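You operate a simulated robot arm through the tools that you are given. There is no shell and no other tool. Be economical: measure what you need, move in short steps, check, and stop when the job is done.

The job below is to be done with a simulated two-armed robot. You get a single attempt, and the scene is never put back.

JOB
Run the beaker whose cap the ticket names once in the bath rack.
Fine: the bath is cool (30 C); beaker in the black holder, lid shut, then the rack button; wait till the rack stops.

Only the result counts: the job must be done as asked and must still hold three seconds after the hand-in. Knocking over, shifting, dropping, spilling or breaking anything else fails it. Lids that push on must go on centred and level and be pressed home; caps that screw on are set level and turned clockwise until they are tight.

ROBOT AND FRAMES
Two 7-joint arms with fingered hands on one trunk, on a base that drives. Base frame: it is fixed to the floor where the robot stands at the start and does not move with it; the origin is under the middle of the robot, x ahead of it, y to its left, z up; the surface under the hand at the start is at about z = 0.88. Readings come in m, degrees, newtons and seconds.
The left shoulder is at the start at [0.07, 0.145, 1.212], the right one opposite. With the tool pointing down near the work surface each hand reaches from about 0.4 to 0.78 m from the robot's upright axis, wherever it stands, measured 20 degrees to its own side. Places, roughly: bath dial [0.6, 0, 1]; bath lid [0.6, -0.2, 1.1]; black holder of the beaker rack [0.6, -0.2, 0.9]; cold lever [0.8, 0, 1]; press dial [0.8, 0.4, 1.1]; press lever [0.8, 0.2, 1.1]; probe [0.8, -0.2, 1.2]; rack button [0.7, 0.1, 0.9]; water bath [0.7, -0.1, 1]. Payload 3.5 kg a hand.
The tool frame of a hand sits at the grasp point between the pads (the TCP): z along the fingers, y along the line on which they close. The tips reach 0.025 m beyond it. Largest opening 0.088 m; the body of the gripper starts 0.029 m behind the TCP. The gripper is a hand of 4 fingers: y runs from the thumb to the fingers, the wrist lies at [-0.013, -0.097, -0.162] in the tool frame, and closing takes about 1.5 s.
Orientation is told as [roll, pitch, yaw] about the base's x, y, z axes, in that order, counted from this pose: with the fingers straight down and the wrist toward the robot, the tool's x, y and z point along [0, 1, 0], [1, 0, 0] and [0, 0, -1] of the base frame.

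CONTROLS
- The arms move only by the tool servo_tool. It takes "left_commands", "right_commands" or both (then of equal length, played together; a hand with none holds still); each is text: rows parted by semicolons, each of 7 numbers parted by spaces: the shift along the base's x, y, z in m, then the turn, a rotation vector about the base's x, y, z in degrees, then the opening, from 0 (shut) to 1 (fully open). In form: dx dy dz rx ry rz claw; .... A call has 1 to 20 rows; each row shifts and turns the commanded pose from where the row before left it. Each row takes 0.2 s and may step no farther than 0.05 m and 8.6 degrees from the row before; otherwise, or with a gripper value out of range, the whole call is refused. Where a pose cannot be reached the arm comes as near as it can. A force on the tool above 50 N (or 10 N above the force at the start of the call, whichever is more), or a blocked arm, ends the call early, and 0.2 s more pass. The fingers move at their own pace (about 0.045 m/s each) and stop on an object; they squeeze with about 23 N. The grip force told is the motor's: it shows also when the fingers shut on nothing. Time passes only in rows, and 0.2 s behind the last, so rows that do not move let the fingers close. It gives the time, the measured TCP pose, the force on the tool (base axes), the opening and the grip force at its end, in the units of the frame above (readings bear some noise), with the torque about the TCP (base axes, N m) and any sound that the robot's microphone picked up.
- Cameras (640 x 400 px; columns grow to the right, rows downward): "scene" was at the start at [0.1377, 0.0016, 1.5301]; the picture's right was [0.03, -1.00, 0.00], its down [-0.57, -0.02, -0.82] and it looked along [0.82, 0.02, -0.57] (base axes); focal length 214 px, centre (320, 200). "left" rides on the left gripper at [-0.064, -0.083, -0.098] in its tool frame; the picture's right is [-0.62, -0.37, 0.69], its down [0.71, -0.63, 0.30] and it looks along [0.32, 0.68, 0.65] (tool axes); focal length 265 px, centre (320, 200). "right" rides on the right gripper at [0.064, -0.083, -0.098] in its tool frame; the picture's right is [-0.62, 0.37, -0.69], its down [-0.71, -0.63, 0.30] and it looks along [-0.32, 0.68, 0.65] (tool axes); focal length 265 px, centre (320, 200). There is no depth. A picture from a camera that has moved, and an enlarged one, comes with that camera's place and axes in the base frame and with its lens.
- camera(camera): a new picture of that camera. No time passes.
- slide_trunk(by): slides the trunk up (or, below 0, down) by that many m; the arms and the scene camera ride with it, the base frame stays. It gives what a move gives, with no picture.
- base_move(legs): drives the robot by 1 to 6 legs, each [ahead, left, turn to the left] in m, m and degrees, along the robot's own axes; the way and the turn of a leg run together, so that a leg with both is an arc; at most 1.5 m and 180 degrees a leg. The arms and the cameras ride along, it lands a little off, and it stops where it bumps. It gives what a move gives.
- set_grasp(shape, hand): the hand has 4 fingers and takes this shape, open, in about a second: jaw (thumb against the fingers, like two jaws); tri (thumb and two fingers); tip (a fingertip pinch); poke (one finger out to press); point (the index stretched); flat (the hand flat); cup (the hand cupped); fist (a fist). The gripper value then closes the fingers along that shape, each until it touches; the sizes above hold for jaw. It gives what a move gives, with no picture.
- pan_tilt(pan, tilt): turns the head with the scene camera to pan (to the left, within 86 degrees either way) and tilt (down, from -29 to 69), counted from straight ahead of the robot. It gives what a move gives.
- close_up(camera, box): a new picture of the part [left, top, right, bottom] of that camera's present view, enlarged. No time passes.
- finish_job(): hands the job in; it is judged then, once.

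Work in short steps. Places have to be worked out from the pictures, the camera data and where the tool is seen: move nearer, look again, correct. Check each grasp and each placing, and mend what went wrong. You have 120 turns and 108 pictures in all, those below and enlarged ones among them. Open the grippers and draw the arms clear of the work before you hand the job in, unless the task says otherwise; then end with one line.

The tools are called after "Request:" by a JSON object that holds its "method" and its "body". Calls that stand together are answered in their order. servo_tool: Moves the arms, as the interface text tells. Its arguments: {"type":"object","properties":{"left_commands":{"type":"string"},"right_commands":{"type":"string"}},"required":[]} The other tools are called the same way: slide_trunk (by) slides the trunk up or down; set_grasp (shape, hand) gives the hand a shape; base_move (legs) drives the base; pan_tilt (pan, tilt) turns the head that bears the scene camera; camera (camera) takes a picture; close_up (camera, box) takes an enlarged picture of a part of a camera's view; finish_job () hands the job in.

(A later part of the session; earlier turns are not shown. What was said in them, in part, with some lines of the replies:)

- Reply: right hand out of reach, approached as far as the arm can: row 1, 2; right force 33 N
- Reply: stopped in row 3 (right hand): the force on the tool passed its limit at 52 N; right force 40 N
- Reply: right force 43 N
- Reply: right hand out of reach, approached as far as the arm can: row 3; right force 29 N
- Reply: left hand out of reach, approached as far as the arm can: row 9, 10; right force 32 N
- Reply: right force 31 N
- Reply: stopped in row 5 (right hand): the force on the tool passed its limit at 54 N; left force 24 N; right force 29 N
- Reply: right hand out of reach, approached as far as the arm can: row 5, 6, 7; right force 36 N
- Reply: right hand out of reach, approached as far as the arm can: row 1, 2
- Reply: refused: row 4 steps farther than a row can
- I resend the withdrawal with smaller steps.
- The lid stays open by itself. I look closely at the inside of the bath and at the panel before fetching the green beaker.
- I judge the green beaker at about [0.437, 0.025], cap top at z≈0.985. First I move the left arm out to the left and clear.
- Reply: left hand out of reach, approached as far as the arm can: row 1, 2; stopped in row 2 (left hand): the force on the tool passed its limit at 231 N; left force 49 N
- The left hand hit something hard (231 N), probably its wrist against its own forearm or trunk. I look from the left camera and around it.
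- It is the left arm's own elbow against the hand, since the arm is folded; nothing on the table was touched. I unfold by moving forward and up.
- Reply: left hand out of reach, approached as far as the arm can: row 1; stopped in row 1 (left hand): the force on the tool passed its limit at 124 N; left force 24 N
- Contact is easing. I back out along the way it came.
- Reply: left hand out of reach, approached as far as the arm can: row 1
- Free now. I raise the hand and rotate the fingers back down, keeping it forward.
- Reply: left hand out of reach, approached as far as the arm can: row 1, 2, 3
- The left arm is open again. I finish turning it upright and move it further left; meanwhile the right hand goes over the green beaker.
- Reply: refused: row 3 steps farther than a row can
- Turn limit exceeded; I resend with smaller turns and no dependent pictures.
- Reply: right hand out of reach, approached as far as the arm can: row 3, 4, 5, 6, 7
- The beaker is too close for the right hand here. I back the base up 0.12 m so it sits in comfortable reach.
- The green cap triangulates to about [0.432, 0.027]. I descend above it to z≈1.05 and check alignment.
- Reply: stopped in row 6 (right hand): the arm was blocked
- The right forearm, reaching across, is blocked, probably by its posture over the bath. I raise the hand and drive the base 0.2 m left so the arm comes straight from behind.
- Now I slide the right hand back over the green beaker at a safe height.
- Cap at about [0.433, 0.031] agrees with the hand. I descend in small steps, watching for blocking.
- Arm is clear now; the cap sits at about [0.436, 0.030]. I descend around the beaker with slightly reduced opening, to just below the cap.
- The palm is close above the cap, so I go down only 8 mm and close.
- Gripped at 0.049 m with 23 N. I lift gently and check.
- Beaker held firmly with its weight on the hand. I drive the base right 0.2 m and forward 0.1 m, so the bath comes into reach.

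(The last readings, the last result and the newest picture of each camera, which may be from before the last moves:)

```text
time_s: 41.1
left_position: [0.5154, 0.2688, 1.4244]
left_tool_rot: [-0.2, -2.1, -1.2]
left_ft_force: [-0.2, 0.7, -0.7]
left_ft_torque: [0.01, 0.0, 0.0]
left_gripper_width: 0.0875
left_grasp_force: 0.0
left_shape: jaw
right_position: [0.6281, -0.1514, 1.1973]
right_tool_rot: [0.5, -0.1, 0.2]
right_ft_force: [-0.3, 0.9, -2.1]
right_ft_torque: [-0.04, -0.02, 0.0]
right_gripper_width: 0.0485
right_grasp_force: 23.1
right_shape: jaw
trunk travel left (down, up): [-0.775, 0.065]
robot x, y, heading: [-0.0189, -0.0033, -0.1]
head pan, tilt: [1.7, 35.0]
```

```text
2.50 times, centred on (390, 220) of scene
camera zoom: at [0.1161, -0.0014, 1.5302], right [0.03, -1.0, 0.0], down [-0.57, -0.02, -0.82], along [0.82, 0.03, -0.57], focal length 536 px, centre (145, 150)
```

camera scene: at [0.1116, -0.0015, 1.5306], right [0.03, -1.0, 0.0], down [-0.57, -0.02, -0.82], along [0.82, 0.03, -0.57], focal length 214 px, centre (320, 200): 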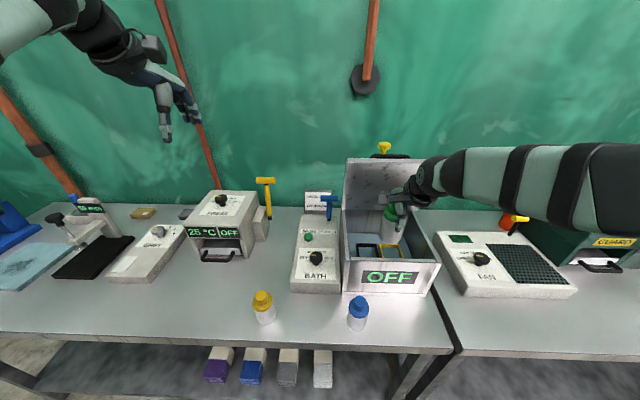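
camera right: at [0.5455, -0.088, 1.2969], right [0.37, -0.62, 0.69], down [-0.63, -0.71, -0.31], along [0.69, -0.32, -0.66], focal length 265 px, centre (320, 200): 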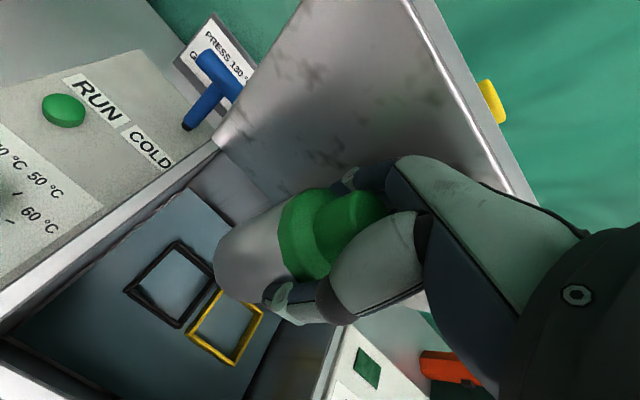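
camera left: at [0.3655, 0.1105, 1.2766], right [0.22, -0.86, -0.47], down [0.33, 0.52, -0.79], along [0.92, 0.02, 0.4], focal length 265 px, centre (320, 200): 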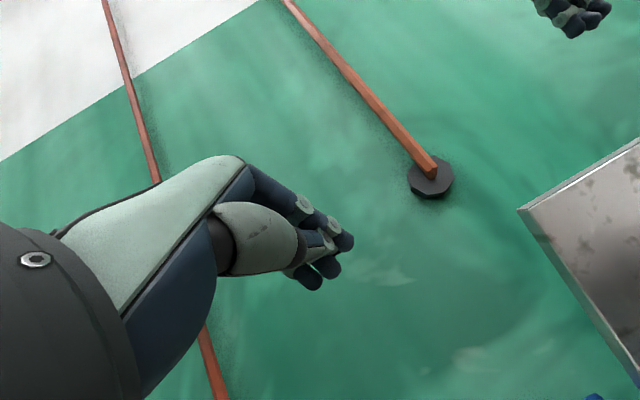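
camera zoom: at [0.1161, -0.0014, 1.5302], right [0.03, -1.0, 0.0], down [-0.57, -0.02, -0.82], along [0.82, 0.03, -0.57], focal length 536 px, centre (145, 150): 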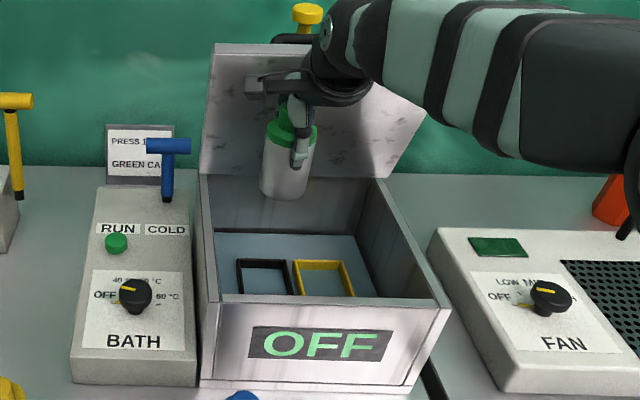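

Re-measured holder centre: about [0.636, -0.152, 0.94]; the beaker is well centred in the hand. I correct x and lower to just above the frame.

Request:
{"method": "servo_tool", "body": {"right_commands": "0.008 0 -0.01 0 0 0 0.2;0 0 -0.03 0 0 0 0.2;0 0 -0.03 0 0 0 0.2;0 0 -0.03 0 0 0 0.2;0 0 -0.02 0 0 0 0.2;0 0 0 0 0 0 0.2"}}

Request:
{"method": "camera", "body": {"camera": "right"}}

Request:
{"method": "close_up", "body": {"camera": "scene", "box": [330, 140, 450, 300]}}

```text
time_s: 42.5
left_position: [0.5159, 0.2687, 1.4243]
left_tool_rot: [-0.4, -2.2, -1.2]
left_ft_force: [0.0, 0.1, 0.6]
left_ft_torque: [0.01, -0.01, 0.0]
left_gripper_width: 0.0879
left_grasp_force: 0.0
left_shape: jaw
right_position: [0.6374, -0.1517, 1.0771]
right_tool_rot: [0.5, -0.1, 0.3]
right_ft_force: [-0.4, 0.1, -1.7]
right_ft_torque: [-0.01, -0.03, -0.03]
right_gripper_width: 0.0484
right_grasp_force: 22.8
right_shape: jaw
trunk travel left (down, up): [-0.775, 0.065]
robot x, y, heading: [-0.025, -0.0032, 0.1]
head pan, tilt: [1.7, 35.0]
```

```text
35 pictures are left
camera right: at [0.5549, -0.089, 1.1764], right [0.37, -0.62, 0.69], down [-0.63, -0.71, -0.31], along [0.69, -0.32, -0.66], focal length 265 px, centre (320, 200)
```

right: 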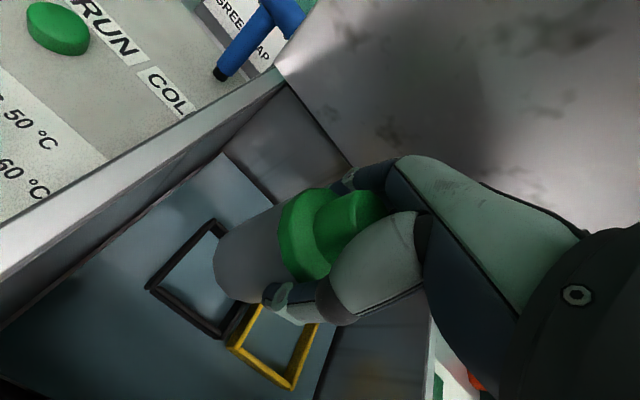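

```text
2.50 times, centred on (390, 220) of scene
camera zoom: at [0.117, -0.0013, 1.5301], right [0.03, -1.0, 0.0], down [-0.57, -0.02, -0.82], along [0.82, 0.03, -0.57], focal length 536 px, centre (145, 150)
```

zoom: 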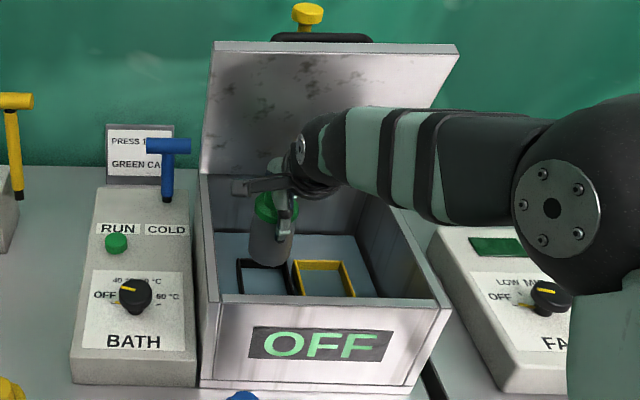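

All views agree within 2–3 mm, so I lower further towards the frame in small steps.

Request:
{"method": "servo_tool", "body": {"right_commands": "-0.001 -0.001 -0.015 0 0 0 0.2;0 0 -0.015 0 0 0 0.2;0 0 -0.005 0 0 0 0.2;0 0 0 0 0 0 0.2"}}

Request:
{"method": "camera", "body": {"camera": "right"}}

Request:
{"method": "close_up", "body": {"camera": "scene", "box": [340, 190, 420, 270]}}

```text
time_s: 43.5
left_position: [0.5164, 0.2693, 1.4249]
left_tool_rot: [-0.3, -2.2, -1.3]
left_ft_force: [-0.2, -0.2, 0.6]
left_ft_torque: [0.01, -0.03, 0.0]
left_gripper_width: 0.0876
left_grasp_force: 0.0
left_shape: jaw
right_position: [0.6366, -0.1522, 1.043]
right_tool_rot: [0.5, 0.0, 0.2]
right_ft_force: [0.0, 0.9, -2.7]
right_ft_torque: [0.02, 0.03, 0.02]
right_gripper_width: 0.0483
right_grasp_force: 22.5
right_shape: jaw
trunk travel left (down, up): [-0.775, 0.065]
robot x, y, heading: [-0.0194, -0.0075, 0.3]
head pan, tilt: [1.7, 35.0]
```

```text
33 pictures are left
camera right: at [0.5533, -0.0898, 1.1417], right [0.37, -0.62, 0.69], down [-0.63, -0.71, -0.31], along [0.69, -0.32, -0.66], focal length 265 px, centre (320, 200)
```

right: 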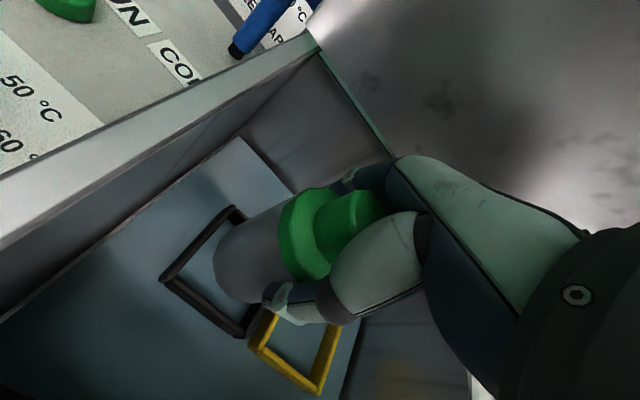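

```text
5.00 times, centred on (380, 230) of scene
camera zoom: at [0.1175, -0.0014, 1.53], right [0.03, -1.0, 0.0], down [-0.57, -0.02, -0.82], along [0.82, 0.03, -0.57], focal length 1072 px, centre (20, 50)
```

zoom: 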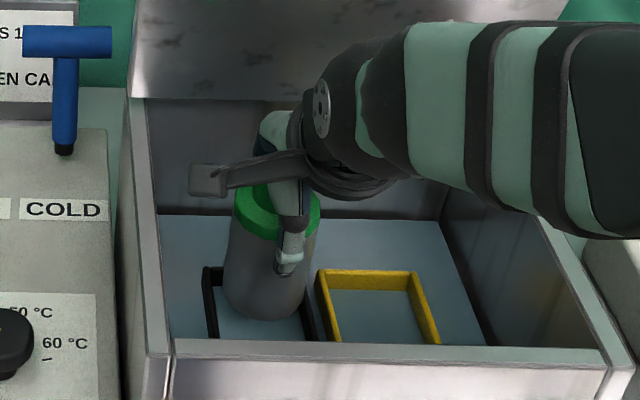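

Alignment holds (frame centre ≈ [0.637, -0.154]). I continue down slowly, watching the force.

Request:
{"method": "servo_tool", "body": {"right_commands": "0 -0.001 -0.006 0 0 0 0.2;0 0 -0.006 0 0 0 0.2;0 0 -0.006 0 0 0 0.2;0 0 0 0 0 0 0.2"}}

Request:
{"method": "close_up", "body": {"camera": "scene", "box": [340, 190, 420, 270]}}

Request:
{"method": "camera", "body": {"camera": "right"}}

```text
time_s: 44.5
left_position: [0.5173, 0.2695, 1.424]
left_tool_rot: [-0.3, -2.1, -1.2]
left_ft_force: [0.9, 0.2, 0.0]
left_ft_torque: [0.01, 0.01, -0.03]
left_gripper_width: 0.0877
left_grasp_force: 0.1
left_shape: jaw
right_position: [0.6355, -0.1532, 1.0251]
right_tool_rot: [0.5, -0.1, 0.2]
right_ft_force: [-0.1, -0.6, -2.1]
right_ft_torque: [0.0, -0.04, 0.01]
right_gripper_width: 0.0484
right_grasp_force: 22.7
right_shape: jaw
trunk travel left (down, up): [-0.775, 0.065]
robot x, y, heading: [-0.0229, -0.0054, 0.0]
head pan, tilt: [1.7, 35.0]
```

```text
5.00 times, centred on (380, 230) of scene
camera zoom: at [0.1174, -0.0014, 1.53], right [0.03, -1.0, 0.0], down [-0.57, -0.02, -0.82], along [0.82, 0.03, -0.57], focal length 1072 px, centre (20, 50)
```

zoom: 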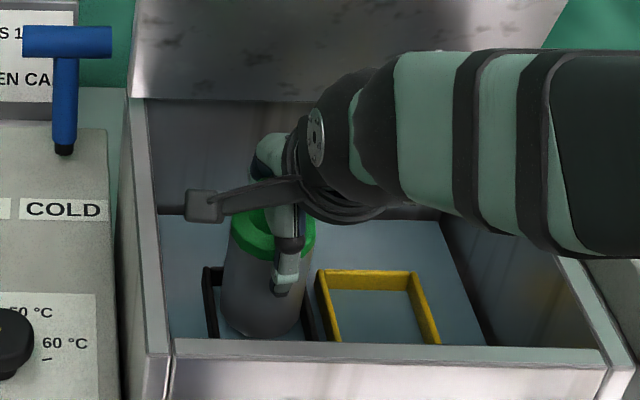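

```text
30 pictures are left
camera right: at [0.5531, -0.0898, 1.1235], right [0.37, -0.62, 0.69], down [-0.63, -0.71, -0.31], along [0.69, -0.32, -0.66], focal length 265 px, centre (320, 200)
```

right: 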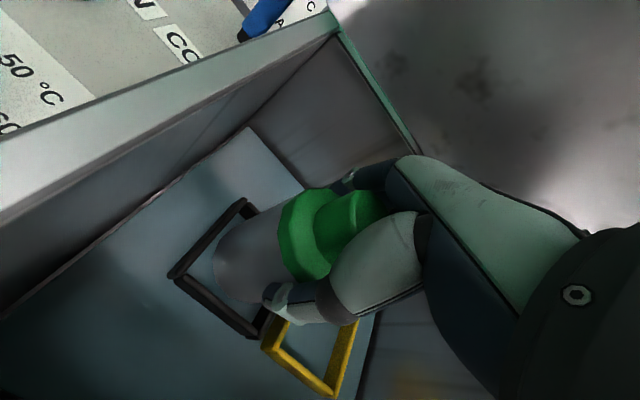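

Still centred and not in contact; continue down.

Request:
{"method": "servo_tool", "body": {"right_commands": "0 0 -0.005 0 0 0 0.2;0 0 -0.005 0 0 0 0.2;0 0 -0.004 0 0 0 0.2;0 0 0 0 0 0 0.2"}}

Request:
{"method": "camera", "body": {"camera": "right"}}

```text
time_s: 45.5
left_position: [0.5159, 0.2693, 1.425]
left_tool_rot: [-0.3, -2.1, -1.2]
left_ft_force: [0.3, 0.5, -0.5]
left_ft_torque: [-0.02, 0.03, 0.0]
left_gripper_width: 0.0877
left_grasp_force: 0.1
left_shape: jaw
right_position: [0.6376, -0.1531, 1.0096]
right_tool_rot: [0.4, -0.1, 0.3]
right_ft_force: [-0.2, 0.4, -2.3]
right_ft_torque: [0.02, 0.01, 0.03]
right_gripper_width: 0.0484
right_grasp_force: 22.6
right_shape: jaw
trunk travel left (down, up): [-0.775, 0.065]
robot x, y, heading: [-0.0191, -0.0002, 0.2]
head pan, tilt: [1.7, 35.0]
```

```text
29 pictures are left
camera right: at [0.5538, -0.0902, 1.1093], right [0.37, -0.62, 0.69], down [-0.63, -0.71, -0.31], along [0.69, -0.32, -0.66], focal length 265 px, centre (320, 200)
```

right: 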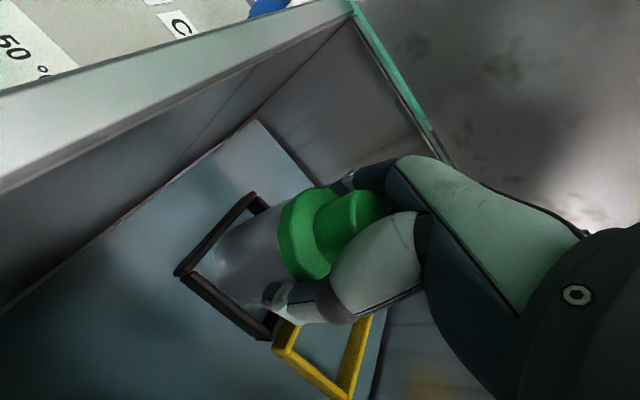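

The beaker bottom is entering the frame without touching. I continue to the floor.

Request:
{"method": "servo_tool", "body": {"right_commands": "0 0 -0.004 0 0 0 0.2;0 0 -0.004 0 0 0 0.2;0 0 -0.004 0 0 0 0.2;0 0 0 0 0 0 0.2"}}

```text
time_s: 46.5
left_position: [0.5168, 0.2703, 1.4251]
left_tool_rot: [-0.2, -2.2, -1.2]
left_ft_force: [-0.2, 0.5, 0.4]
left_ft_torque: [0.01, 0.01, 0.02]
left_gripper_width: 0.0878
left_grasp_force: 0.0
left_shape: jaw
right_position: [0.6364, -0.1535, 0.998]
right_tool_rot: [0.6, 0.1, 0.2]
right_ft_force: [-0.3, 0.7, -1.9]
right_ft_torque: [0.02, 0.0, -0.02]
right_gripper_width: 0.0484
right_grasp_force: 22.7
right_shape: jaw
trunk travel left (down, up): [-0.775, 0.065]
robot x, y, heading: [-0.0204, -0.0031, 0.2]
head pan, tilt: [1.7, 35.0]
```

Request:
{"method": "servo_tool", "body": {"right_commands": "0 0 -0.004 0 0 0 0.2;0 0 -0.004 0 0 0 0.2;0 0 0 0 0 0 0.2"}}

Request:
{"method": "close_up", "body": {"camera": "scene", "box": [340, 190, 420, 270]}}

Request:
{"method": "camera", "body": {"camera": "right"}}

```text
time_s: 47.3
left_position: [0.5162, 0.2685, 1.4247]
left_tool_rot: [-0.3, -2.2, -1.2]
left_ft_force: [-0.2, -0.1, -1.0]
left_ft_torque: [0.01, 0.02, -0.01]
left_gripper_width: 0.0878
left_grasp_force: 0.0
left_shape: jaw
right_position: [0.6364, -0.1544, 0.9912]
right_tool_rot: [0.5, -0.1, 0.3]
right_ft_force: [-0.3, 0.6, 2.2]
right_ft_torque: [-0.01, -0.03, -0.03]
right_gripper_width: 0.0483
right_grasp_force: 22.7
right_shape: jaw
trunk travel left (down, up): [-0.775, 0.065]
robot x, y, heading: [-0.018, -0.0039, 0.3]
head pan, tilt: [1.7, 35.0]
```

```text
5.00 times, centred on (380, 230) of scene
camera zoom: at [0.1167, -0.0012, 1.5302], right [0.03, -1.0, 0.0], down [-0.57, -0.02, -0.82], along [0.82, 0.03, -0.57], focal length 1072 px, centre (20, 50)
```

zoom: 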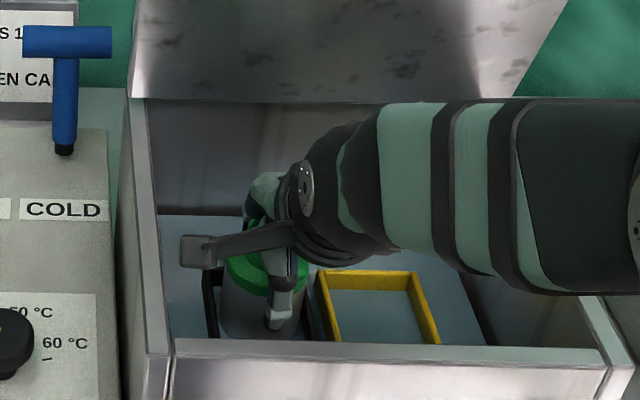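

```text
27 pictures are left
camera right: at [0.5531, -0.0903, 1.0895], right [0.37, -0.62, 0.69], down [-0.63, -0.71, -0.31], along [0.69, -0.32, -0.65], focal length 265 px, centre (320, 200)
```

right: 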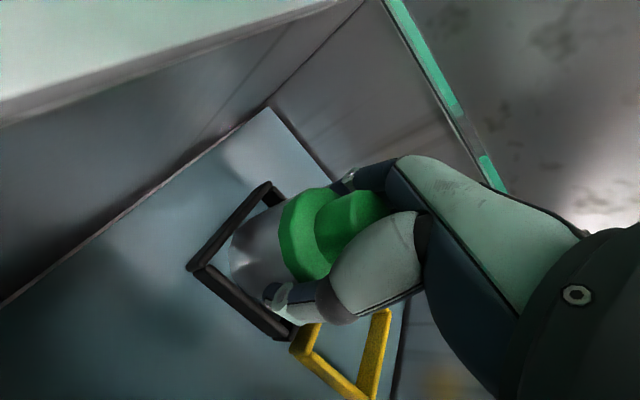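

The force reversed, so the beaker stands on the floor inside the black holder. I open and rise straight up.

Request:
{"method": "servo_tool", "body": {"right_commands": "0 0 0 0 0 0 0.7;0 0 0 0 0 0 0.8;0 0 0 0 0 0 0.8;0 0 0 0 0 0 0.8;0 0 0.01 0 0 0 0.8;0 0 0.02 0 0 0 0.8;0 0 0.03 0 0 0 0.8;0 0 0.03 0 0 0 0.8;0 0 0.03 0 0 0 0.8;-0.01 0 0.03 0 0 0 0.8;-0.01 0 0.03 0 0 0 0.8"}}

Request:
{"method": "camera", "body": {"camera": "right"}}

```text
time_s: 49.7
left_position: [0.5158, 0.2695, 1.4265]
left_tool_rot: [-0.3, -2.2, -1.3]
left_ft_force: [0.0, 0.3, -0.7]
left_ft_torque: [0.02, -0.03, 0.02]
left_gripper_width: 0.0877
left_grasp_force: 0.1
left_shape: jaw
right_position: [0.6135, -0.1525, 1.1724]
right_tool_rot: [0.5, -0.1, 0.2]
right_ft_force: [0.2, 0.0, 0.4]
right_ft_torque: [0.02, 0.0, 0.01]
right_gripper_width: 0.0703
right_grasp_force: 0.0
right_shape: jaw
trunk travel left (down, up): [-0.775, 0.065]
robot x, y, heading: [-0.0199, -0.0027, 0.4]
head pan, tilt: [1.7, 35.0]
```

```text
26 pictures are left
camera right: at [0.5297, -0.0894, 1.2709], right [0.37, -0.62, 0.69], down [-0.63, -0.71, -0.31], along [0.69, -0.32, -0.66], focal length 265 px, centre (320, 200)
```

right: 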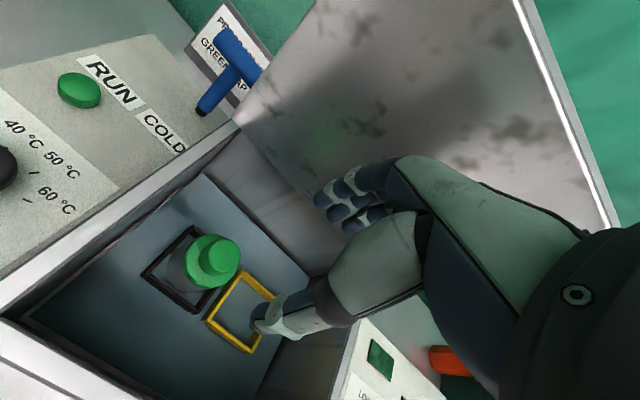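

The beaker stands upright in the black holder. To shut the lid I'll hook the right fingers behind its top edge; first I raise the hand and tilt the fingers forward.

Request:
{"method": "servo_tool", "body": {"right_commands": "-0.02 0 0.03 0 0 0 1;-0.02 0 0.035 0 -5 0 1;0 0.01 0.035 0 -5 0 1;0 0.01 0.035 0 -5 0 1;0 0.01 0.035 0 -5 0 1;0 0.01 0.03 0 -5 0 1;0.02 0.01 0 0 -5 0 1;0.02 0.01 0 0 0 0 1;0.02 0 0 0 0 0 1"}}

Request:
{"method": "camera", "body": {"camera": "right"}}

Request:
{"method": "close_up", "body": {"camera": "scene", "box": [320, 100, 480, 200]}}

```text
time_s: 51.7
left_position: [0.5174, 0.2698, 1.4256]
left_tool_rot: [-0.3, -2.1, -1.2]
left_ft_force: [0.3, -1.0, -0.7]
left_ft_torque: [-0.02, 0.03, 0.01]
left_gripper_width: 0.0875
left_grasp_force: 0.2
left_shape: jaw
right_position: [0.6354, -0.092, 1.3705]
right_tool_rot: [0.5, -30.1, 0.2]
right_ft_force: [0.1, 0.5, -0.3]
right_ft_torque: [-0.03, -0.05, -0.05]
right_gripper_width: 0.0876
right_grasp_force: 0.1
right_shape: jaw
trunk travel left (down, up): [-0.775, 0.065]
robot x, y, heading: [-0.0233, -0.0047, 0.0]
head pan, tilt: [1.7, 35.0]
```

```text
25 pictures are left
camera right: at [0.5145, -0.0293, 1.4145], right [-0.02, -0.63, 0.78], down [-0.39, -0.71, -0.58], along [0.92, -0.32, -0.23], focal length 265 px, centre (320, 200)
```

right: 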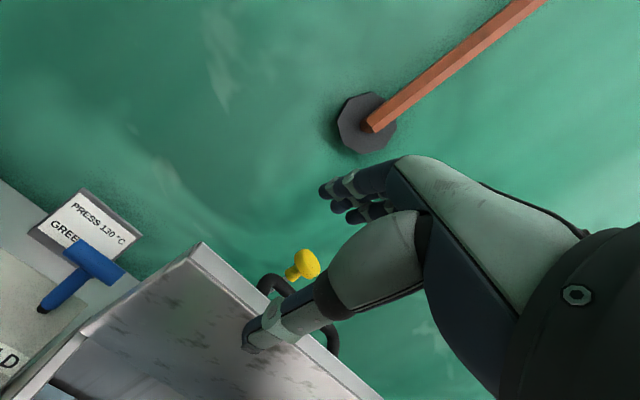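

```text
4.00 times, centred on (400, 150) of scene
camera zoom: at [0.1179, -0.0014, 1.53], right [0.03, -1.0, 0.0], down [-0.57, -0.02, -0.82], along [0.82, 0.03, -0.57], focal length 858 px, centre (0, 400)
```

zoom: 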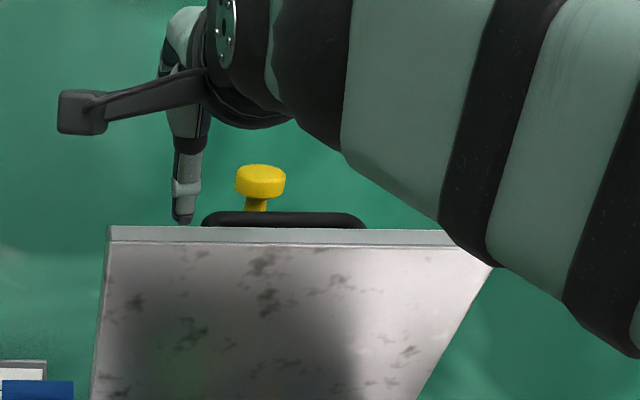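

The lid's top edge is at about x≈0.684–0.704, z≈1.284. I move over it, left of the handle, and lower so the fingers end behind it and the thumb in front.

Request:
{"method": "servo_tool", "body": {"right_commands": "0.02 0.005 0 0 0 0 1;0.02 0.005 0 0 0 0 1;0.01 0 0 0 0 0 1;0 0 -0.03 0 0 0 1;0 0 -0.03 0 0 0 1;0 0 -0.02 0 0 0 1"}}

Request:
{"method": "camera", "body": {"camera": "right"}}

Request:
{"method": "close_up", "body": {"camera": "scene", "box": [320, 100, 480, 200]}}

```text
time_s: 53.1
left_position: [0.5167, 0.2696, 1.4249]
left_tool_rot: [-0.3, -2.0, -1.4]
left_ft_force: [-0.4, 0.0, 0.1]
left_ft_torque: [-0.01, -0.02, 0.01]
left_gripper_width: 0.0878
left_grasp_force: 0.0
left_shape: jaw
right_position: [0.6853, -0.0833, 1.2889]
right_tool_rot: [0.4, -30.1, 0.2]
right_ft_force: [-0.4, 0.7, -0.1]
right_ft_torque: [0.0, 0.0, 0.0]
right_gripper_width: 0.0875
right_grasp_force: 0.0
right_shape: jaw
trunk travel left (down, up): [-0.775, 0.065]
robot x, y, heading: [-0.0187, -0.0027, 0.1]
head pan, tilt: [1.7, 35.0]
```

```text
23 pictures are left
camera right: at [0.5644, -0.0204, 1.3332], right [-0.02, -0.62, 0.78], down [-0.39, -0.71, -0.58], along [0.92, -0.32, -0.23], focal length 265 px, centre (320, 200)
```

right: 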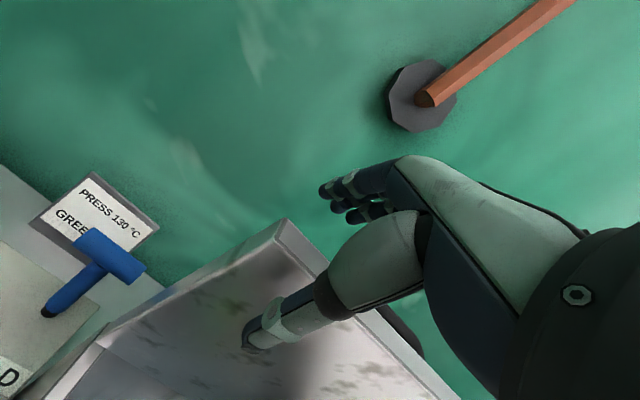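

```text
4.00 times, centred on (400, 150) of scene
camera zoom: at [0.1172, -0.0014, 1.5301], right [0.03, -1.0, 0.0], down [-0.57, -0.02, -0.82], along [0.82, 0.03, -0.57], focal length 858 px, centre (0, 400)
```

zoom: 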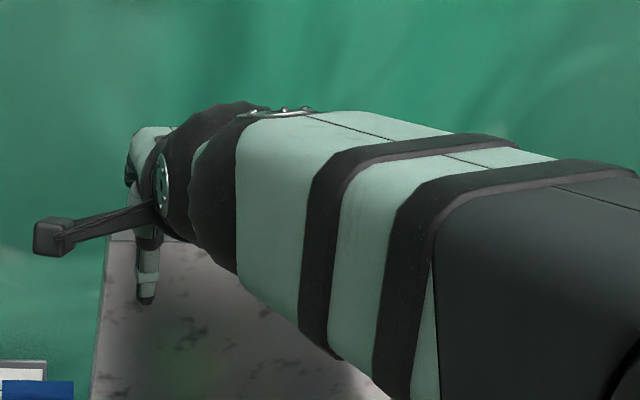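

Thumb is in front of the lid, fingers beyond the edge. I lower 1.5 cm more and close to pinch the edge.

Request:
{"method": "servo_tool", "body": {"right_commands": "0 0 -0.008 0 0 0 1;0 0 -0.007 0 0 0 1;0 0 0 0 0 0 0.5;0 0 0 0 0 0 0.2;0 0 0 0 0 0 0.2;0 0 0 0 0 0 0.2;0 0 0 0 0 0 0.2"}}

Request:
{"method": "camera", "body": {"camera": "right"}}

```text
time_s: 54.7
left_position: [0.5177, 0.2689, 1.4253]
left_tool_rot: [-0.3, -2.0, -1.1]
left_ft_force: [-1.0, 1.2, 0.0]
left_ft_torque: [-0.03, -0.04, -0.01]
left_gripper_width: 0.0877
left_grasp_force: 0.1
left_shape: jaw
right_position: [0.685, -0.0829, 1.2749]
right_tool_rot: [0.4, -30.1, 0.1]
right_ft_force: [-3.4, 0.3, -2.1]
right_ft_torque: [0.03, 0.06, 0.0]
right_gripper_width: 0.0185
right_grasp_force: 0.0
right_shape: jaw
trunk travel left (down, up): [-0.775, 0.065]
robot x, y, heading: [-0.0205, -0.0014, 0.1]
head pan, tilt: [1.7, 35.0]
```

```text
21 pictures are left
camera right: at [0.5638, -0.0201, 1.3189], right [-0.02, -0.62, 0.78], down [-0.39, -0.71, -0.58], along [0.92, -0.32, -0.23], focal length 265 px, centre (320, 200)
```

right: 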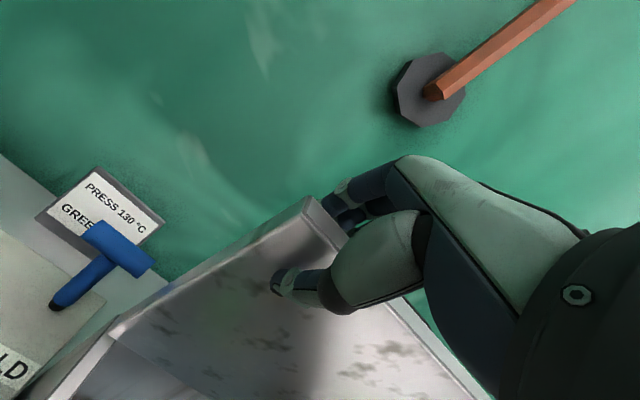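

The jaws straddle the edge. I loosen slightly and pull the lid forward and down along its arc.

Request:
{"method": "servo_tool", "body": {"right_commands": "-0.012 0 -0.004 0 0 0 0.4;-0.02 0 -0.006 0 -2 0 0.4;-0.024 0 -0.011 0 -2 0 0.4;-0.022 0 -0.014 0 -2 0 0.4"}}

Request:
{"method": "camera", "body": {"camera": "right"}}

Request:
{"method": "camera", "body": {"camera": "scene"}}

```text
time_s: 55.7
left_position: [0.5159, 0.2705, 1.4244]
left_tool_rot: [-0.3, -2.1, -1.2]
left_ft_force: [0.8, 0.1, 0.0]
left_ft_torque: [-0.01, -0.03, 0.04]
left_gripper_width: 0.0877
left_grasp_force: 0.1
left_shape: jaw
right_position: [0.6056, -0.0845, 1.2408]
right_tool_rot: [0.4, -36.0, 0.3]
right_ft_force: [-0.4, 0.4, -0.2]
right_ft_torque: [-0.02, 0.0, -0.02]
right_gripper_width: 0.0353
right_grasp_force: 0.1
right_shape: jaw
trunk travel left (down, up): [-0.775, 0.065]
robot x, y, heading: [-0.0205, -0.0053, -0.1]
head pan, tilt: [1.7, 35.0]
```

```text
20 pictures are left
camera right: at [0.4813, -0.0219, 1.272], right [-0.11, -0.63, 0.77], down [-0.32, -0.71, -0.62], along [0.94, -0.32, -0.13], focal length 265 px, centre (320, 200)
```

right: 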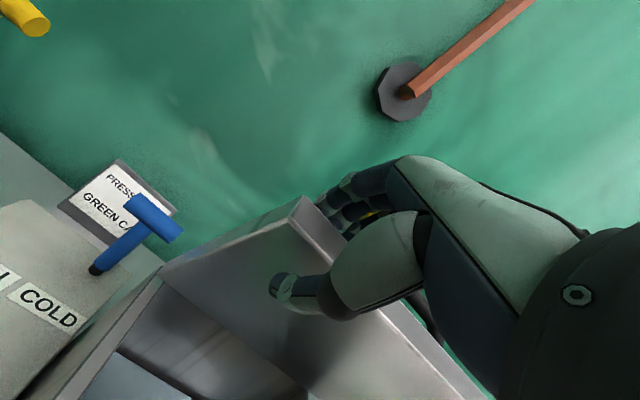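

```text
19 pictures are left
camera scene: at [0.1162, -0.0011, 1.5301], right [0.03, -1.0, 0.0], down [-0.57, -0.02, -0.82], along [0.82, 0.03, -0.57], focal length 214 px, centre (320, 200)
```

scene: 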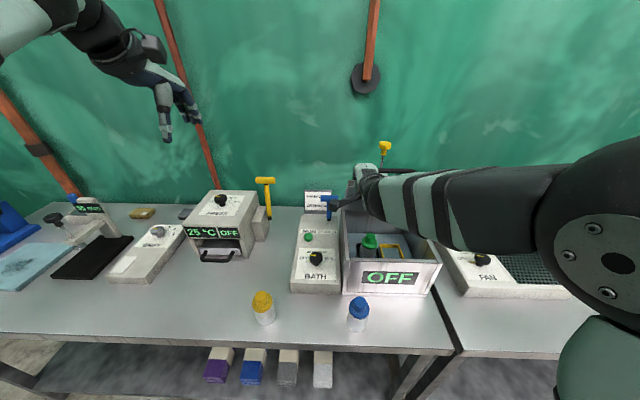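

Works well; the lid is near 52°. I continue to about 30°.

Request:
{"method": "servo_tool", "body": {"right_commands": "-0.022 0 -0.02 0 -4 0 0.4;-0.018 0 -0.022 0 -4 0 0.4;-0.015 0 -0.024 0 -4 0 0.4"}}

Request:
{"method": "camera", "body": {"camera": "right"}}

Request:
{"method": "close_up", "body": {"camera": "scene", "box": [280, 130, 480, 310]}}

```text
time_s: 56.5
left_position: [0.518, 0.27, 1.4241]
left_tool_rot: [-0.4, -1.9, -1.1]
left_ft_force: [1.2, -0.3, 0.2]
left_ft_torque: [0.03, 0.02, -0.03]
left_gripper_width: 0.0876
left_grasp_force: 0.0
left_shape: jaw
right_position: [0.5522, -0.0832, 1.1746]
right_tool_rot: [0.4, -48.0, 0.2]
right_ft_force: [-2.2, -0.6, -1.9]
right_ft_torque: [-0.02, 0.0, 0.01]
right_gripper_width: 0.0381
right_grasp_force: 0.1
right_shape: jaw
trunk travel left (down, up): [-0.775, 0.065]
robot x, y, heading: [-0.022, -0.0041, 0.3]
head pan, tilt: [1.7, 35.0]
```

```text
18 pictures are left
camera right: at [0.4239, -0.0199, 1.1788], right [-0.26, -0.63, 0.73], down [-0.19, -0.71, -0.68], along [0.95, -0.32, 0.07], focal length 265 px, centre (320, 200)
```

right: 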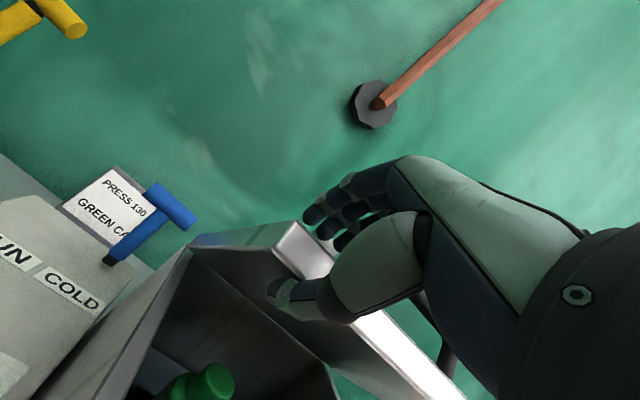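

```text
2.22 times, centred on (380, 220) of scene
camera zoom: at [0.118, -0.0006, 1.5299], right [0.03, -1.0, 0.0], down [-0.57, -0.02, -0.82], along [0.82, 0.03, -0.57], focal length 477 px, centre (187, 156)
```

zoom: 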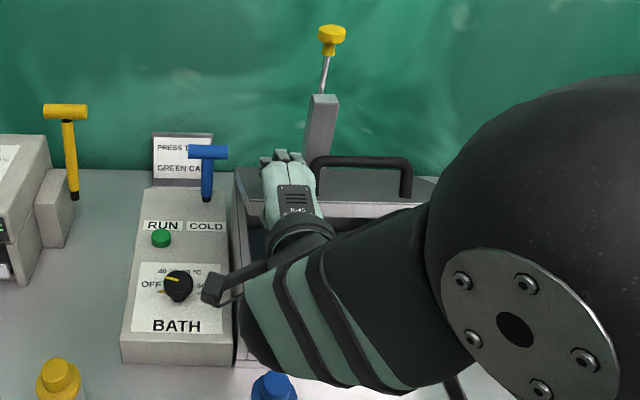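

The lid is near 28°. I open slightly and slip the hand off sideways to the left, then check whether the lid holds or falls shut.

Request:
{"method": "servo_tool", "body": {"right_commands": "0 0 0 0 0 0 0.6;0 0.02 0 0 0 0 0.6;0 0.03 0 0 0 0 0.6;0 0.03 0 0 0 0 0.6;0 0.03 0.01 0 0 0 0.6"}}

Request:
{"method": "camera", "body": {"camera": "scene"}}

```text
time_s: 57.9
left_position: [0.5162, 0.2704, 1.426]
left_tool_rot: [-0.3, -2.1, -1.1]
left_ft_force: [-0.3, -0.3, 1.1]
left_ft_torque: [0.01, 0.0, 0.02]
left_gripper_width: 0.0876
left_grasp_force: 0.0
left_shape: jaw
right_position: [0.5676, -0.0036, 1.2013]
right_tool_rot: [6.8, -47.5, -8.3]
right_ft_force: [0.4, 0.3, -0.1]
right_ft_torque: [0.0, 0.04, 0.03]
right_gripper_width: 0.0529
right_grasp_force: 0.1
right_shape: jaw
trunk travel left (down, up): [-0.775, 0.065]
robot x, y, heading: [-0.0216, -0.0011, 0.3]
head pan, tilt: [1.7, 35.0]
stopped in row 5 (right hand): the arm was blocked; the commanded pose is now the measured one
```

```text
16 pictures are left
camera scene: at [0.1165, -0.0017, 1.5301], right [0.03, -1.0, 0.0], down [-0.57, -0.02, -0.82], along [0.82, 0.03, -0.57], focal length 214 px, centre (320, 200)
```

scene: 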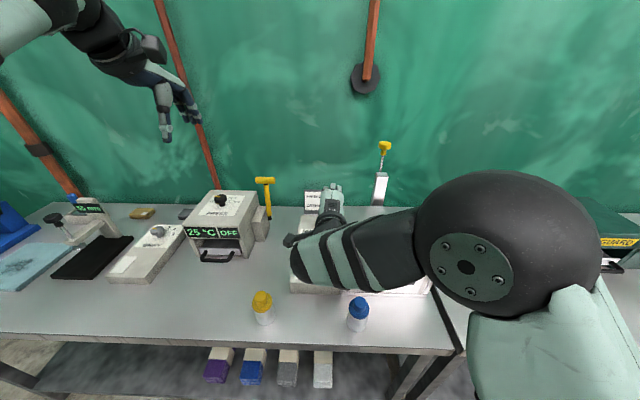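

I raise the hand and untilt it to clear the view of the lid.

Request:
{"method": "servo_tool", "body": {"right_commands": "0.005 0 0.03 -2 3 2 0.6;0.005 -0.005 0.03 -2 6 2 0.6;0 -0.01 0.03 -2 7 2 0.6;0 -0.01 0.03 0 8 2 0.6;0 -0.02 0.03 0 8 0 0.6;0 -0.02 0.02 0 8 0 0.6;0 -0.02 0 0 7 0 0.6"}}

Request:
{"method": "camera", "body": {"camera": "scene"}}

```text
time_s: 59.5
left_position: [0.5175, 0.2688, 1.4247]
left_tool_rot: [-0.3, -2.0, -1.2]
left_ft_force: [1.7, -1.3, -0.1]
left_ft_torque: [-0.02, 0.03, 0.01]
left_gripper_width: 0.0877
left_grasp_force: 0.0
left_shape: jaw
right_position: [0.5793, -0.088, 1.3699]
right_tool_rot: [1.0, -0.7, 5.0]
right_ft_force: [-0.7, 0.3, 0.0]
right_ft_torque: [0.01, -0.01, -0.01]
right_gripper_width: 0.0527
right_grasp_force: 0.1
right_shape: jaw
trunk travel left (down, up): [-0.775, 0.065]
robot x, y, heading: [-0.0217, -0.005, 0.1]
head pan, tilt: [1.7, 35.0]
```

```text
15 pictures are left
camera scene: at [0.1185, -0.0018, 1.5299], right [0.03, -1.0, 0.0], down [-0.57, -0.02, -0.82], along [0.82, 0.03, -0.57], focal length 214 px, centre (320, 200)
```

scene: 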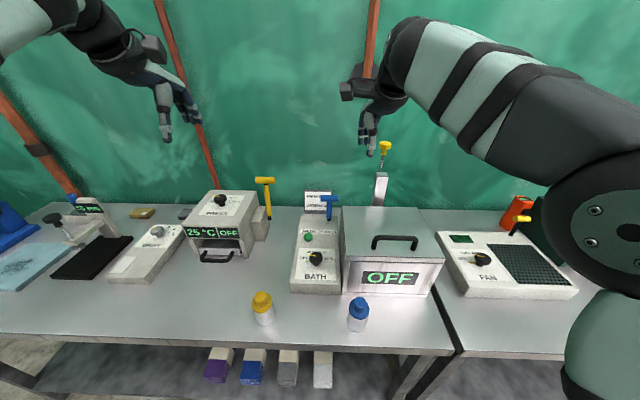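

The lid has come down. I check close up that it is fully shut.

Request:
{"method": "close_up", "body": {"camera": "scene", "box": [280, 190, 460, 310]}}

Request:
{"method": "camera", "body": {"camera": "right"}}

```text
3.33 times, centred on (370, 250) of scene
camera zoom: at [0.1185, -0.0018, 1.5299], right [0.03, -1.0, 0.0], down [-0.57, -0.02, -0.82], along [0.82, 0.03, -0.57], focal length 715 px, centre (153, 33)
```

zoom: 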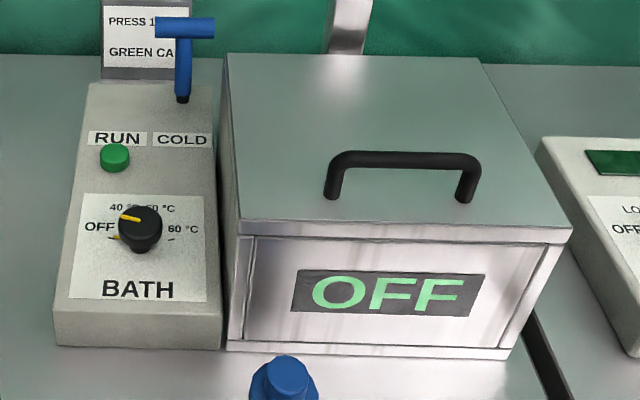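

```text
13 pictures are left
camera right: at [0.4905, -0.0329, 1.4686], right [0.41, -0.6, 0.69], down [-0.56, -0.76, -0.32], along [0.72, -0.25, -0.65], focal length 265 px, centre (320, 200)
```

right: 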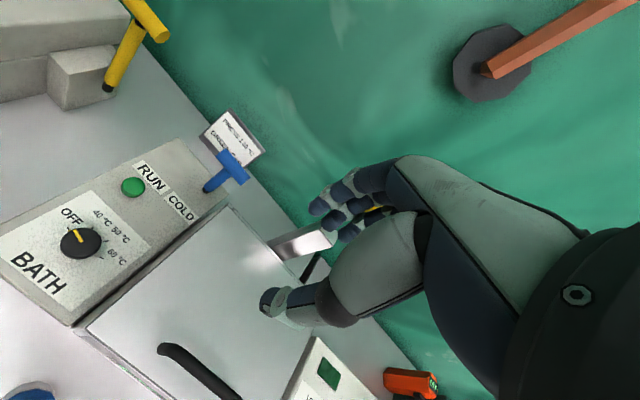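

The lid is shut. The green RUN button triangulates to [0.706, 0.065, 0.95]. I move the right hand away and bring the left hand, jaws shut, above the button.

Request:
{"method": "servo_tool", "body": {"right_commands": "-0.02 -0.03 0.01 0 0 0 0.6;-0.02 -0.03 0.01 0 0 0 0.6;-0.02 -0.03 0 0 0 0 0.6;-0.02 -0.03 0 0 0 0 1;0 -0.02 0 0 0 0 1;0 0 0 0 0 0 1;0 0 0 0 0 0 1;0 0 0 0 0 0 1", "left_commands": "0.01 -0.02 -0.02 0 1 0 0;0.02 -0.02 -0.03 0 1 0 0;0.025 -0.03 -0.03 0 0 1 0;0.025 -0.03 -0.03 0 0 0 0;0.025 -0.03 -0.03 0 0 0 0;0.025 -0.03 -0.03 0 0 0 0;0.03 -0.025 -0.03 0 0 0 0;0.028 -0.019 -0.03 0 0 0 0"}}

Request:
{"method": "camera", "body": {"camera": "left"}}

```text
time_s: 61.3
left_position: [0.7074, 0.064, 1.1935]
left_tool_rot: [-0.3, 0.1, -0.4]
left_ft_force: [0.8, 0.0, 0.0]
left_ft_torque: [-0.02, 0.02, 0.01]
left_gripper_width: 0.0
left_grasp_force: 23.4
left_shape: jaw
right_position: [0.5018, -0.2294, 1.3862]
right_tool_rot: [1.0, -0.6, 5.0]
right_ft_force: [0.6, 0.6, 0.3]
right_ft_torque: [-0.02, 0.01, 0.0]
right_gripper_width: 0.0878
right_grasp_force: 0.1
right_shape: jaw
trunk travel left (down, up): [-0.775, 0.065]
robot x, y, heading: [-0.019, -0.0022, 0.1]
head pan, tilt: [1.7, 35.0]
```

```text
12 pictures are left
camera left: at [0.6233, 0.0, 1.2927], right [-0.37, -0.62, -0.69], down [-0.63, 0.72, -0.31], along [0.68, 0.32, -0.66], focal length 265 px, centre (320, 200)
```

left: 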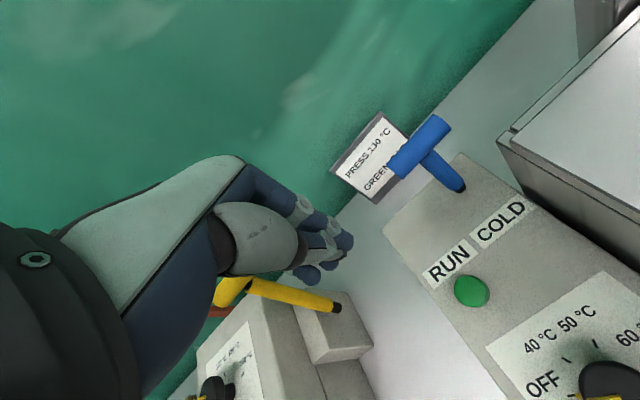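

The left view confirms the button at ~[0.70, 0.062]. I descend to just above it and look.

Request:
{"method": "servo_tool", "body": {"left_commands": "-0.003 -0.002 -0.04 0 0 0 0;-0.002 0 -0.04 0 0 0 0;0 0 -0.04 0 0 0 0;0 0 -0.04 0 0 0 0;0 0 -0.02 0 0 0 0"}}

Request:
{"method": "camera", "body": {"camera": "left"}}

Request:
{"method": "close_up", "body": {"camera": "scene", "box": [260, 180, 380, 300]}}

```text
time_s: 62.5
left_position: [0.7017, 0.0626, 1.0159]
left_tool_rot: [-0.3, 0.0, -0.2]
left_ft_force: [0.8, 0.6, -0.2]
left_ft_torque: [0.0, 0.0, 0.02]
left_gripper_width: 0.0
left_grasp_force: 23.1
left_shape: jaw
right_position: [0.4995, -0.2282, 1.389]
right_tool_rot: [1.0, -0.9, 5.0]
right_ft_force: [0.5, -0.8, -0.4]
right_ft_torque: [0.01, 0.03, 0.0]
right_gripper_width: 0.0877
right_grasp_force: 0.0
right_shape: jaw
trunk travel left (down, up): [-0.775, 0.065]
robot x, y, heading: [-0.019, -0.0036, 0.3]
head pan, tilt: [1.7, 35.0]
```

```text
11 pictures are left
camera left: at [0.618, -0.0011, 1.1137], right [-0.37, -0.62, -0.69], down [-0.63, 0.71, -0.31], along [0.69, 0.32, -0.65], focal length 265 px, centre (320, 200)
```

left: 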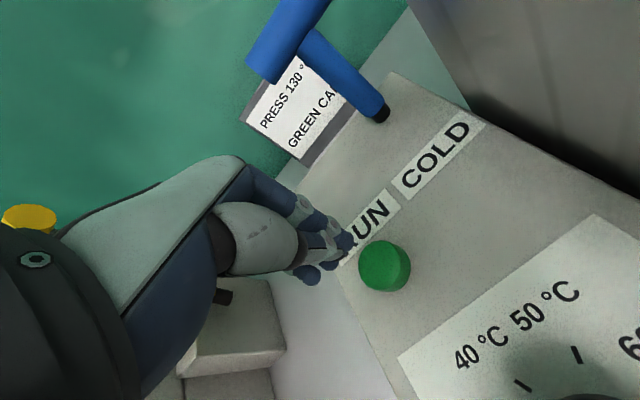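

```text
3.33 times, centred on (320, 240) of scene
camera zoom: at [0.1179, -0.0011, 1.53], right [0.03, -1.0, 0.0], down [-0.57, -0.02, -0.82], along [0.82, 0.03, -0.57], focal length 715 px, centre (320, 67)
```

zoom: 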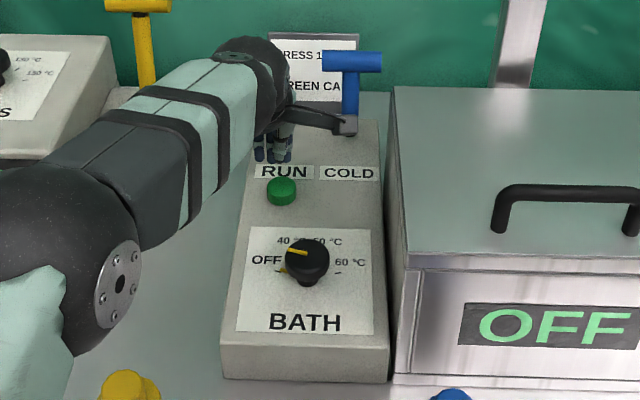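

Fingertips are right above the button. I press down in small steps.

Request:
{"method": "servo_tool", "body": {"left_commands": "0.001 0 -0.015 0 0 0 0;0 0 -0.01 0 0 0 0;0 0 -0.006 0 0 0 0;0 0 -0.005 0 0 0 0;0 0 -0.004 0 0 0 0"}}

```text
time_s: 63.7
left_position: [0.702, 0.0644, 0.9774]
left_tool_rot: [-0.4, -0.3, -0.3]
left_ft_force: [1.2, -0.5, 6.0]
left_ft_torque: [-0.1, 0.03, -0.01]
left_gripper_width: 0.0
left_grasp_force: 22.8
left_shape: jaw
right_position: [0.4978, -0.2281, 1.3897]
right_tool_rot: [1.0, -0.8, 5.0]
right_ft_force: [-1.1, 0.2, -0.2]
right_ft_torque: [-0.01, 0.01, 0.03]
right_gripper_width: 0.0874
right_grasp_force: 0.0
right_shape: jaw
trunk travel left (down, up): [-0.775, 0.065]
robot x, y, heading: [-0.0194, -0.0041, 0.1]
head pan, tilt: [1.7, 35.0]
heard: click
```

Click heard: the button is pressed. I lift off and check whether the rack is running.

Request:
{"method": "servo_tool", "body": {"left_commands": "0 0 0.03 0 0 0 0;0 0 0.04 0 0 0 0;0 0 0.04 0 0 0 0;-0.02 0.02 0.04 0 0 0 0;-0.03 0.03 0.02 0 0 0 0"}}

Request:
{"method": "close_up", "body": {"camera": "scene", "box": [260, 160, 460, 310]}}

```text
time_s: 64.9
left_position: [0.6495, 0.1173, 1.1461]
left_tool_rot: [-0.5, -0.2, -0.2]
left_ft_force: [-0.1, 0.1, -0.5]
left_ft_torque: [-0.01, -0.03, 0.01]
left_gripper_width: 0.0
left_grasp_force: 23.1
left_shape: jaw
right_position: [0.4935, -0.2268, 1.391]
right_tool_rot: [0.9, -1.0, 5.0]
right_ft_force: [0.0, 0.6, 0.6]
right_ft_torque: [-0.01, 0.02, 0.0]
right_gripper_width: 0.0872
right_grasp_force: 0.1
right_shape: jaw
trunk travel left (down, up): [-0.775, 0.065]
robot x, y, heading: [-0.0237, -0.0004, 0.4]
head pan, tilt: [1.7, 35.0]
```

```text
2.67 times, centred on (360, 235) of scene
camera zoom: at [0.1134, 0.0007, 1.5304], right [0.03, -1.0, 0.0], down [-0.57, -0.02, -0.82], along [0.82, 0.03, -0.57], focal length 572 px, centre (213, 107)
```

zoom: 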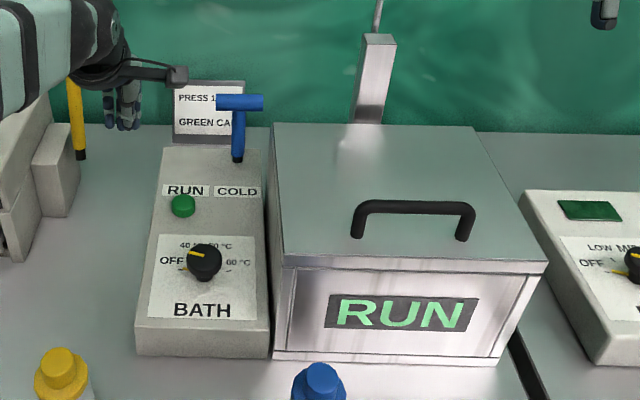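

The display shows RUN. I move the left hand back to a clear place and wait.

Request:
{"method": "servo_tool", "body": {"left_commands": "-0.02 0.02 0.04 0 0 0 0;-0.02 0.02 0.04 0 0 0 0;-0.02 0.02 0.04 0 0 0 0.5;-0.02 0.02 0.03 0 0 0 1;-0.02 0.02 0.03 0 0 0 1;0 0 0 0 0 0 1;0 0 0 0 0 0 1;0 0 0 0 0 0 1;0 0 0 0 0 0 1;0 0 0 0 0 0 1;0 0 0 0 0 0 1;0 0 0 0 0 0 1;0 0 0 0 0 0 1;0 0 0 0 0 0 1;0 0 0 0 0 0 1;0 0 0 0 0 0 1;0 0 0 0 0 0 1;0 0 0 0 0 0 1;0 0 0 0 0 0 1;0 0 0 0 0 0 1"}}

Request:
{"method": "close_up", "body": {"camera": "scene", "box": [260, 160, 460, 310]}}

```text
time_s: 69.1
left_position: [0.5528, 0.2131, 1.3252]
left_tool_rot: [-0.4, -0.1, -0.2]
left_ft_force: [0.4, 0.3, -0.7]
left_ft_torque: [0.0, 0.0, -0.01]
left_gripper_width: 0.0874
left_grasp_force: 0.0
left_shape: jaw
right_position: [0.4985, -0.2293, 1.3881]
right_tool_rot: [1.0, -0.7, 5.0]
right_ft_force: [0.2, 0.0, -0.5]
right_ft_torque: [-0.01, 0.01, 0.02]
right_gripper_width: 0.0879
right_grasp_force: 0.1
right_shape: jaw
trunk travel left (down, up): [-0.775, 0.065]
robot x, y, heading: [-0.0186, -0.0012, 0.0]
head pan, tilt: [1.7, 35.0]
```

```text
2.67 times, centred on (360, 235) of scene
camera zoom: at [0.1169, -0.0012, 1.5301], right [0.03, -1.0, 0.0], down [-0.57, -0.02, -0.82], along [0.82, 0.03, -0.57], focal length 572 px, centre (213, 107)
```

zoom: 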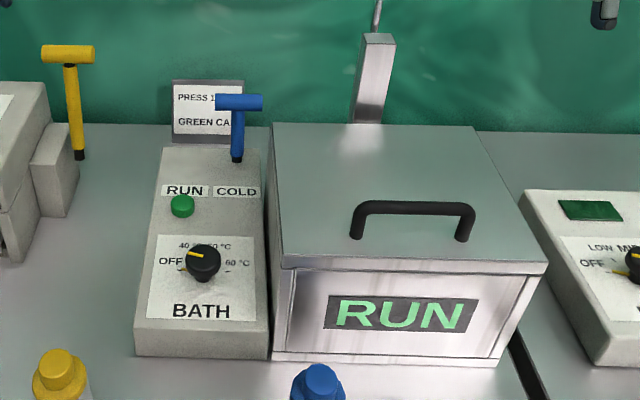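

Still RUN; I wait more, listening for a sound.

Request:
{"method": "servo_tool", "body": {"left_commands": "0 0 0 0 0 0 1;0 0 0 0 0 0 1;0 0 0 0 0 0 1;0 0 0 0 0 0 1;0 0 0 0 0 0 1;0 0 0 0 0 0 1;0 0 0 0 0 0 1;0 0 0 0 0 0 1;0 0 0 0 0 0 1;0 0 0 0 0 0 1;0 0 0 0 0 0 1;0 0 0 0 0 0 1;0 0 0 0 0 0 1;0 0 0 0 0 0 1;0 0 0 0 0 0 1;0 0 0 0 0 0 1;0 0 0 0 0 0 1;0 0 0 0 0 0 1;0 0 0 0 0 0 1;0 0 0 0 0 0 1"}}

Request:
{"method": "servo_tool", "body": {"left_commands": "0 0 0 0 0 0 1;0 0 0 0 0 0 1;0 0 0 0 0 0 1;0 0 0 0 0 0 1;0 0 0 0 0 0 1;0 0 0 0 0 0 1;0 0 0 0 0 0 1;0 0 0 0 0 0 1;0 0 0 0 0 0 1;0 0 0 0 0 0 1;0 0 0 0 0 0 1;0 0 0 0 0 0 1;0 0 0 0 0 0 1;0 0 0 0 0 0 1;0 0 0 0 0 0 1;0 0 0 0 0 0 1;0 0 0 0 0 0 1;0 0 0 0 0 0 1;0 0 0 0 0 0 1;0 0 0 0 0 0 1"}}

Request:
{"method": "close_up", "body": {"camera": "scene", "box": [260, 160, 460, 310]}}

```text
time_s: 73.3
left_position: [0.5524, 0.214, 1.3258]
left_tool_rot: [-0.4, 0.0, -0.2]
left_ft_force: [0.2, 0.1, 0.0]
left_ft_torque: [-0.02, 0.02, 0.04]
left_gripper_width: 0.0874
left_grasp_force: 0.1
left_shape: jaw
right_position: [0.4977, -0.2279, 1.3885]
right_tool_rot: [0.9, -0.8, 5.0]
right_ft_force: [0.0, 0.0, -0.4]
right_ft_torque: [-0.01, 0.01, -0.01]
right_gripper_width: 0.0873
right_grasp_force: 0.2
right_shape: jaw
trunk travel left (down, up): [-0.775, 0.065]
robot x, y, heading: [-0.0198, -0.0035, 0.2]
head pan, tilt: [1.7, 35.0]
```

```text
time_s: 77.5
left_position: [0.5519, 0.2146, 1.3245]
left_tool_rot: [-0.4, -0.1, -0.2]
left_ft_force: [0.2, 0.7, -0.4]
left_ft_torque: [-0.01, 0.01, 0.0]
left_gripper_width: 0.0878
left_grasp_force: 0.2
left_shape: jaw
right_position: [0.4977, -0.2277, 1.3893]
right_tool_rot: [1.0, -0.8, 5.0]
right_ft_force: [0.5, -0.1, 0.9]
right_ft_torque: [-0.01, -0.02, 0.0]
right_gripper_width: 0.0877
right_grasp_force: 0.0
right_shape: jaw
trunk travel left (down, up): [-0.775, 0.065]
robot x, y, heading: [-0.0194, -0.0049, 0.4]
head pan, tilt: [1.7, 35.0]
```

```text
2.67 times, centred on (360, 235) of scene
camera zoom: at [0.1169, -0.0012, 1.5301], right [0.03, -1.0, 0.0], down [-0.57, -0.02, -0.82], along [0.82, 0.03, -0.57], focal length 572 px, centre (213, 107)
```

zoom: 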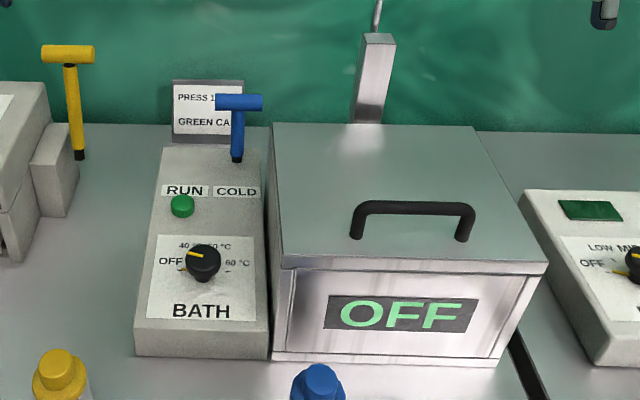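

The display is back to OFF, so the rack has stopped. The lid is shut, both hands are open and clear, and I hand in.

Request:
{"method": "finish_job", "body": {}}

```text
The job is handed in.
```

The green-capped beaker, as the ticket names, went through one run in the black holder with the lid shut, and the rack has stopped; I took the bath being cool (30 C) from the job text and did not measure it.
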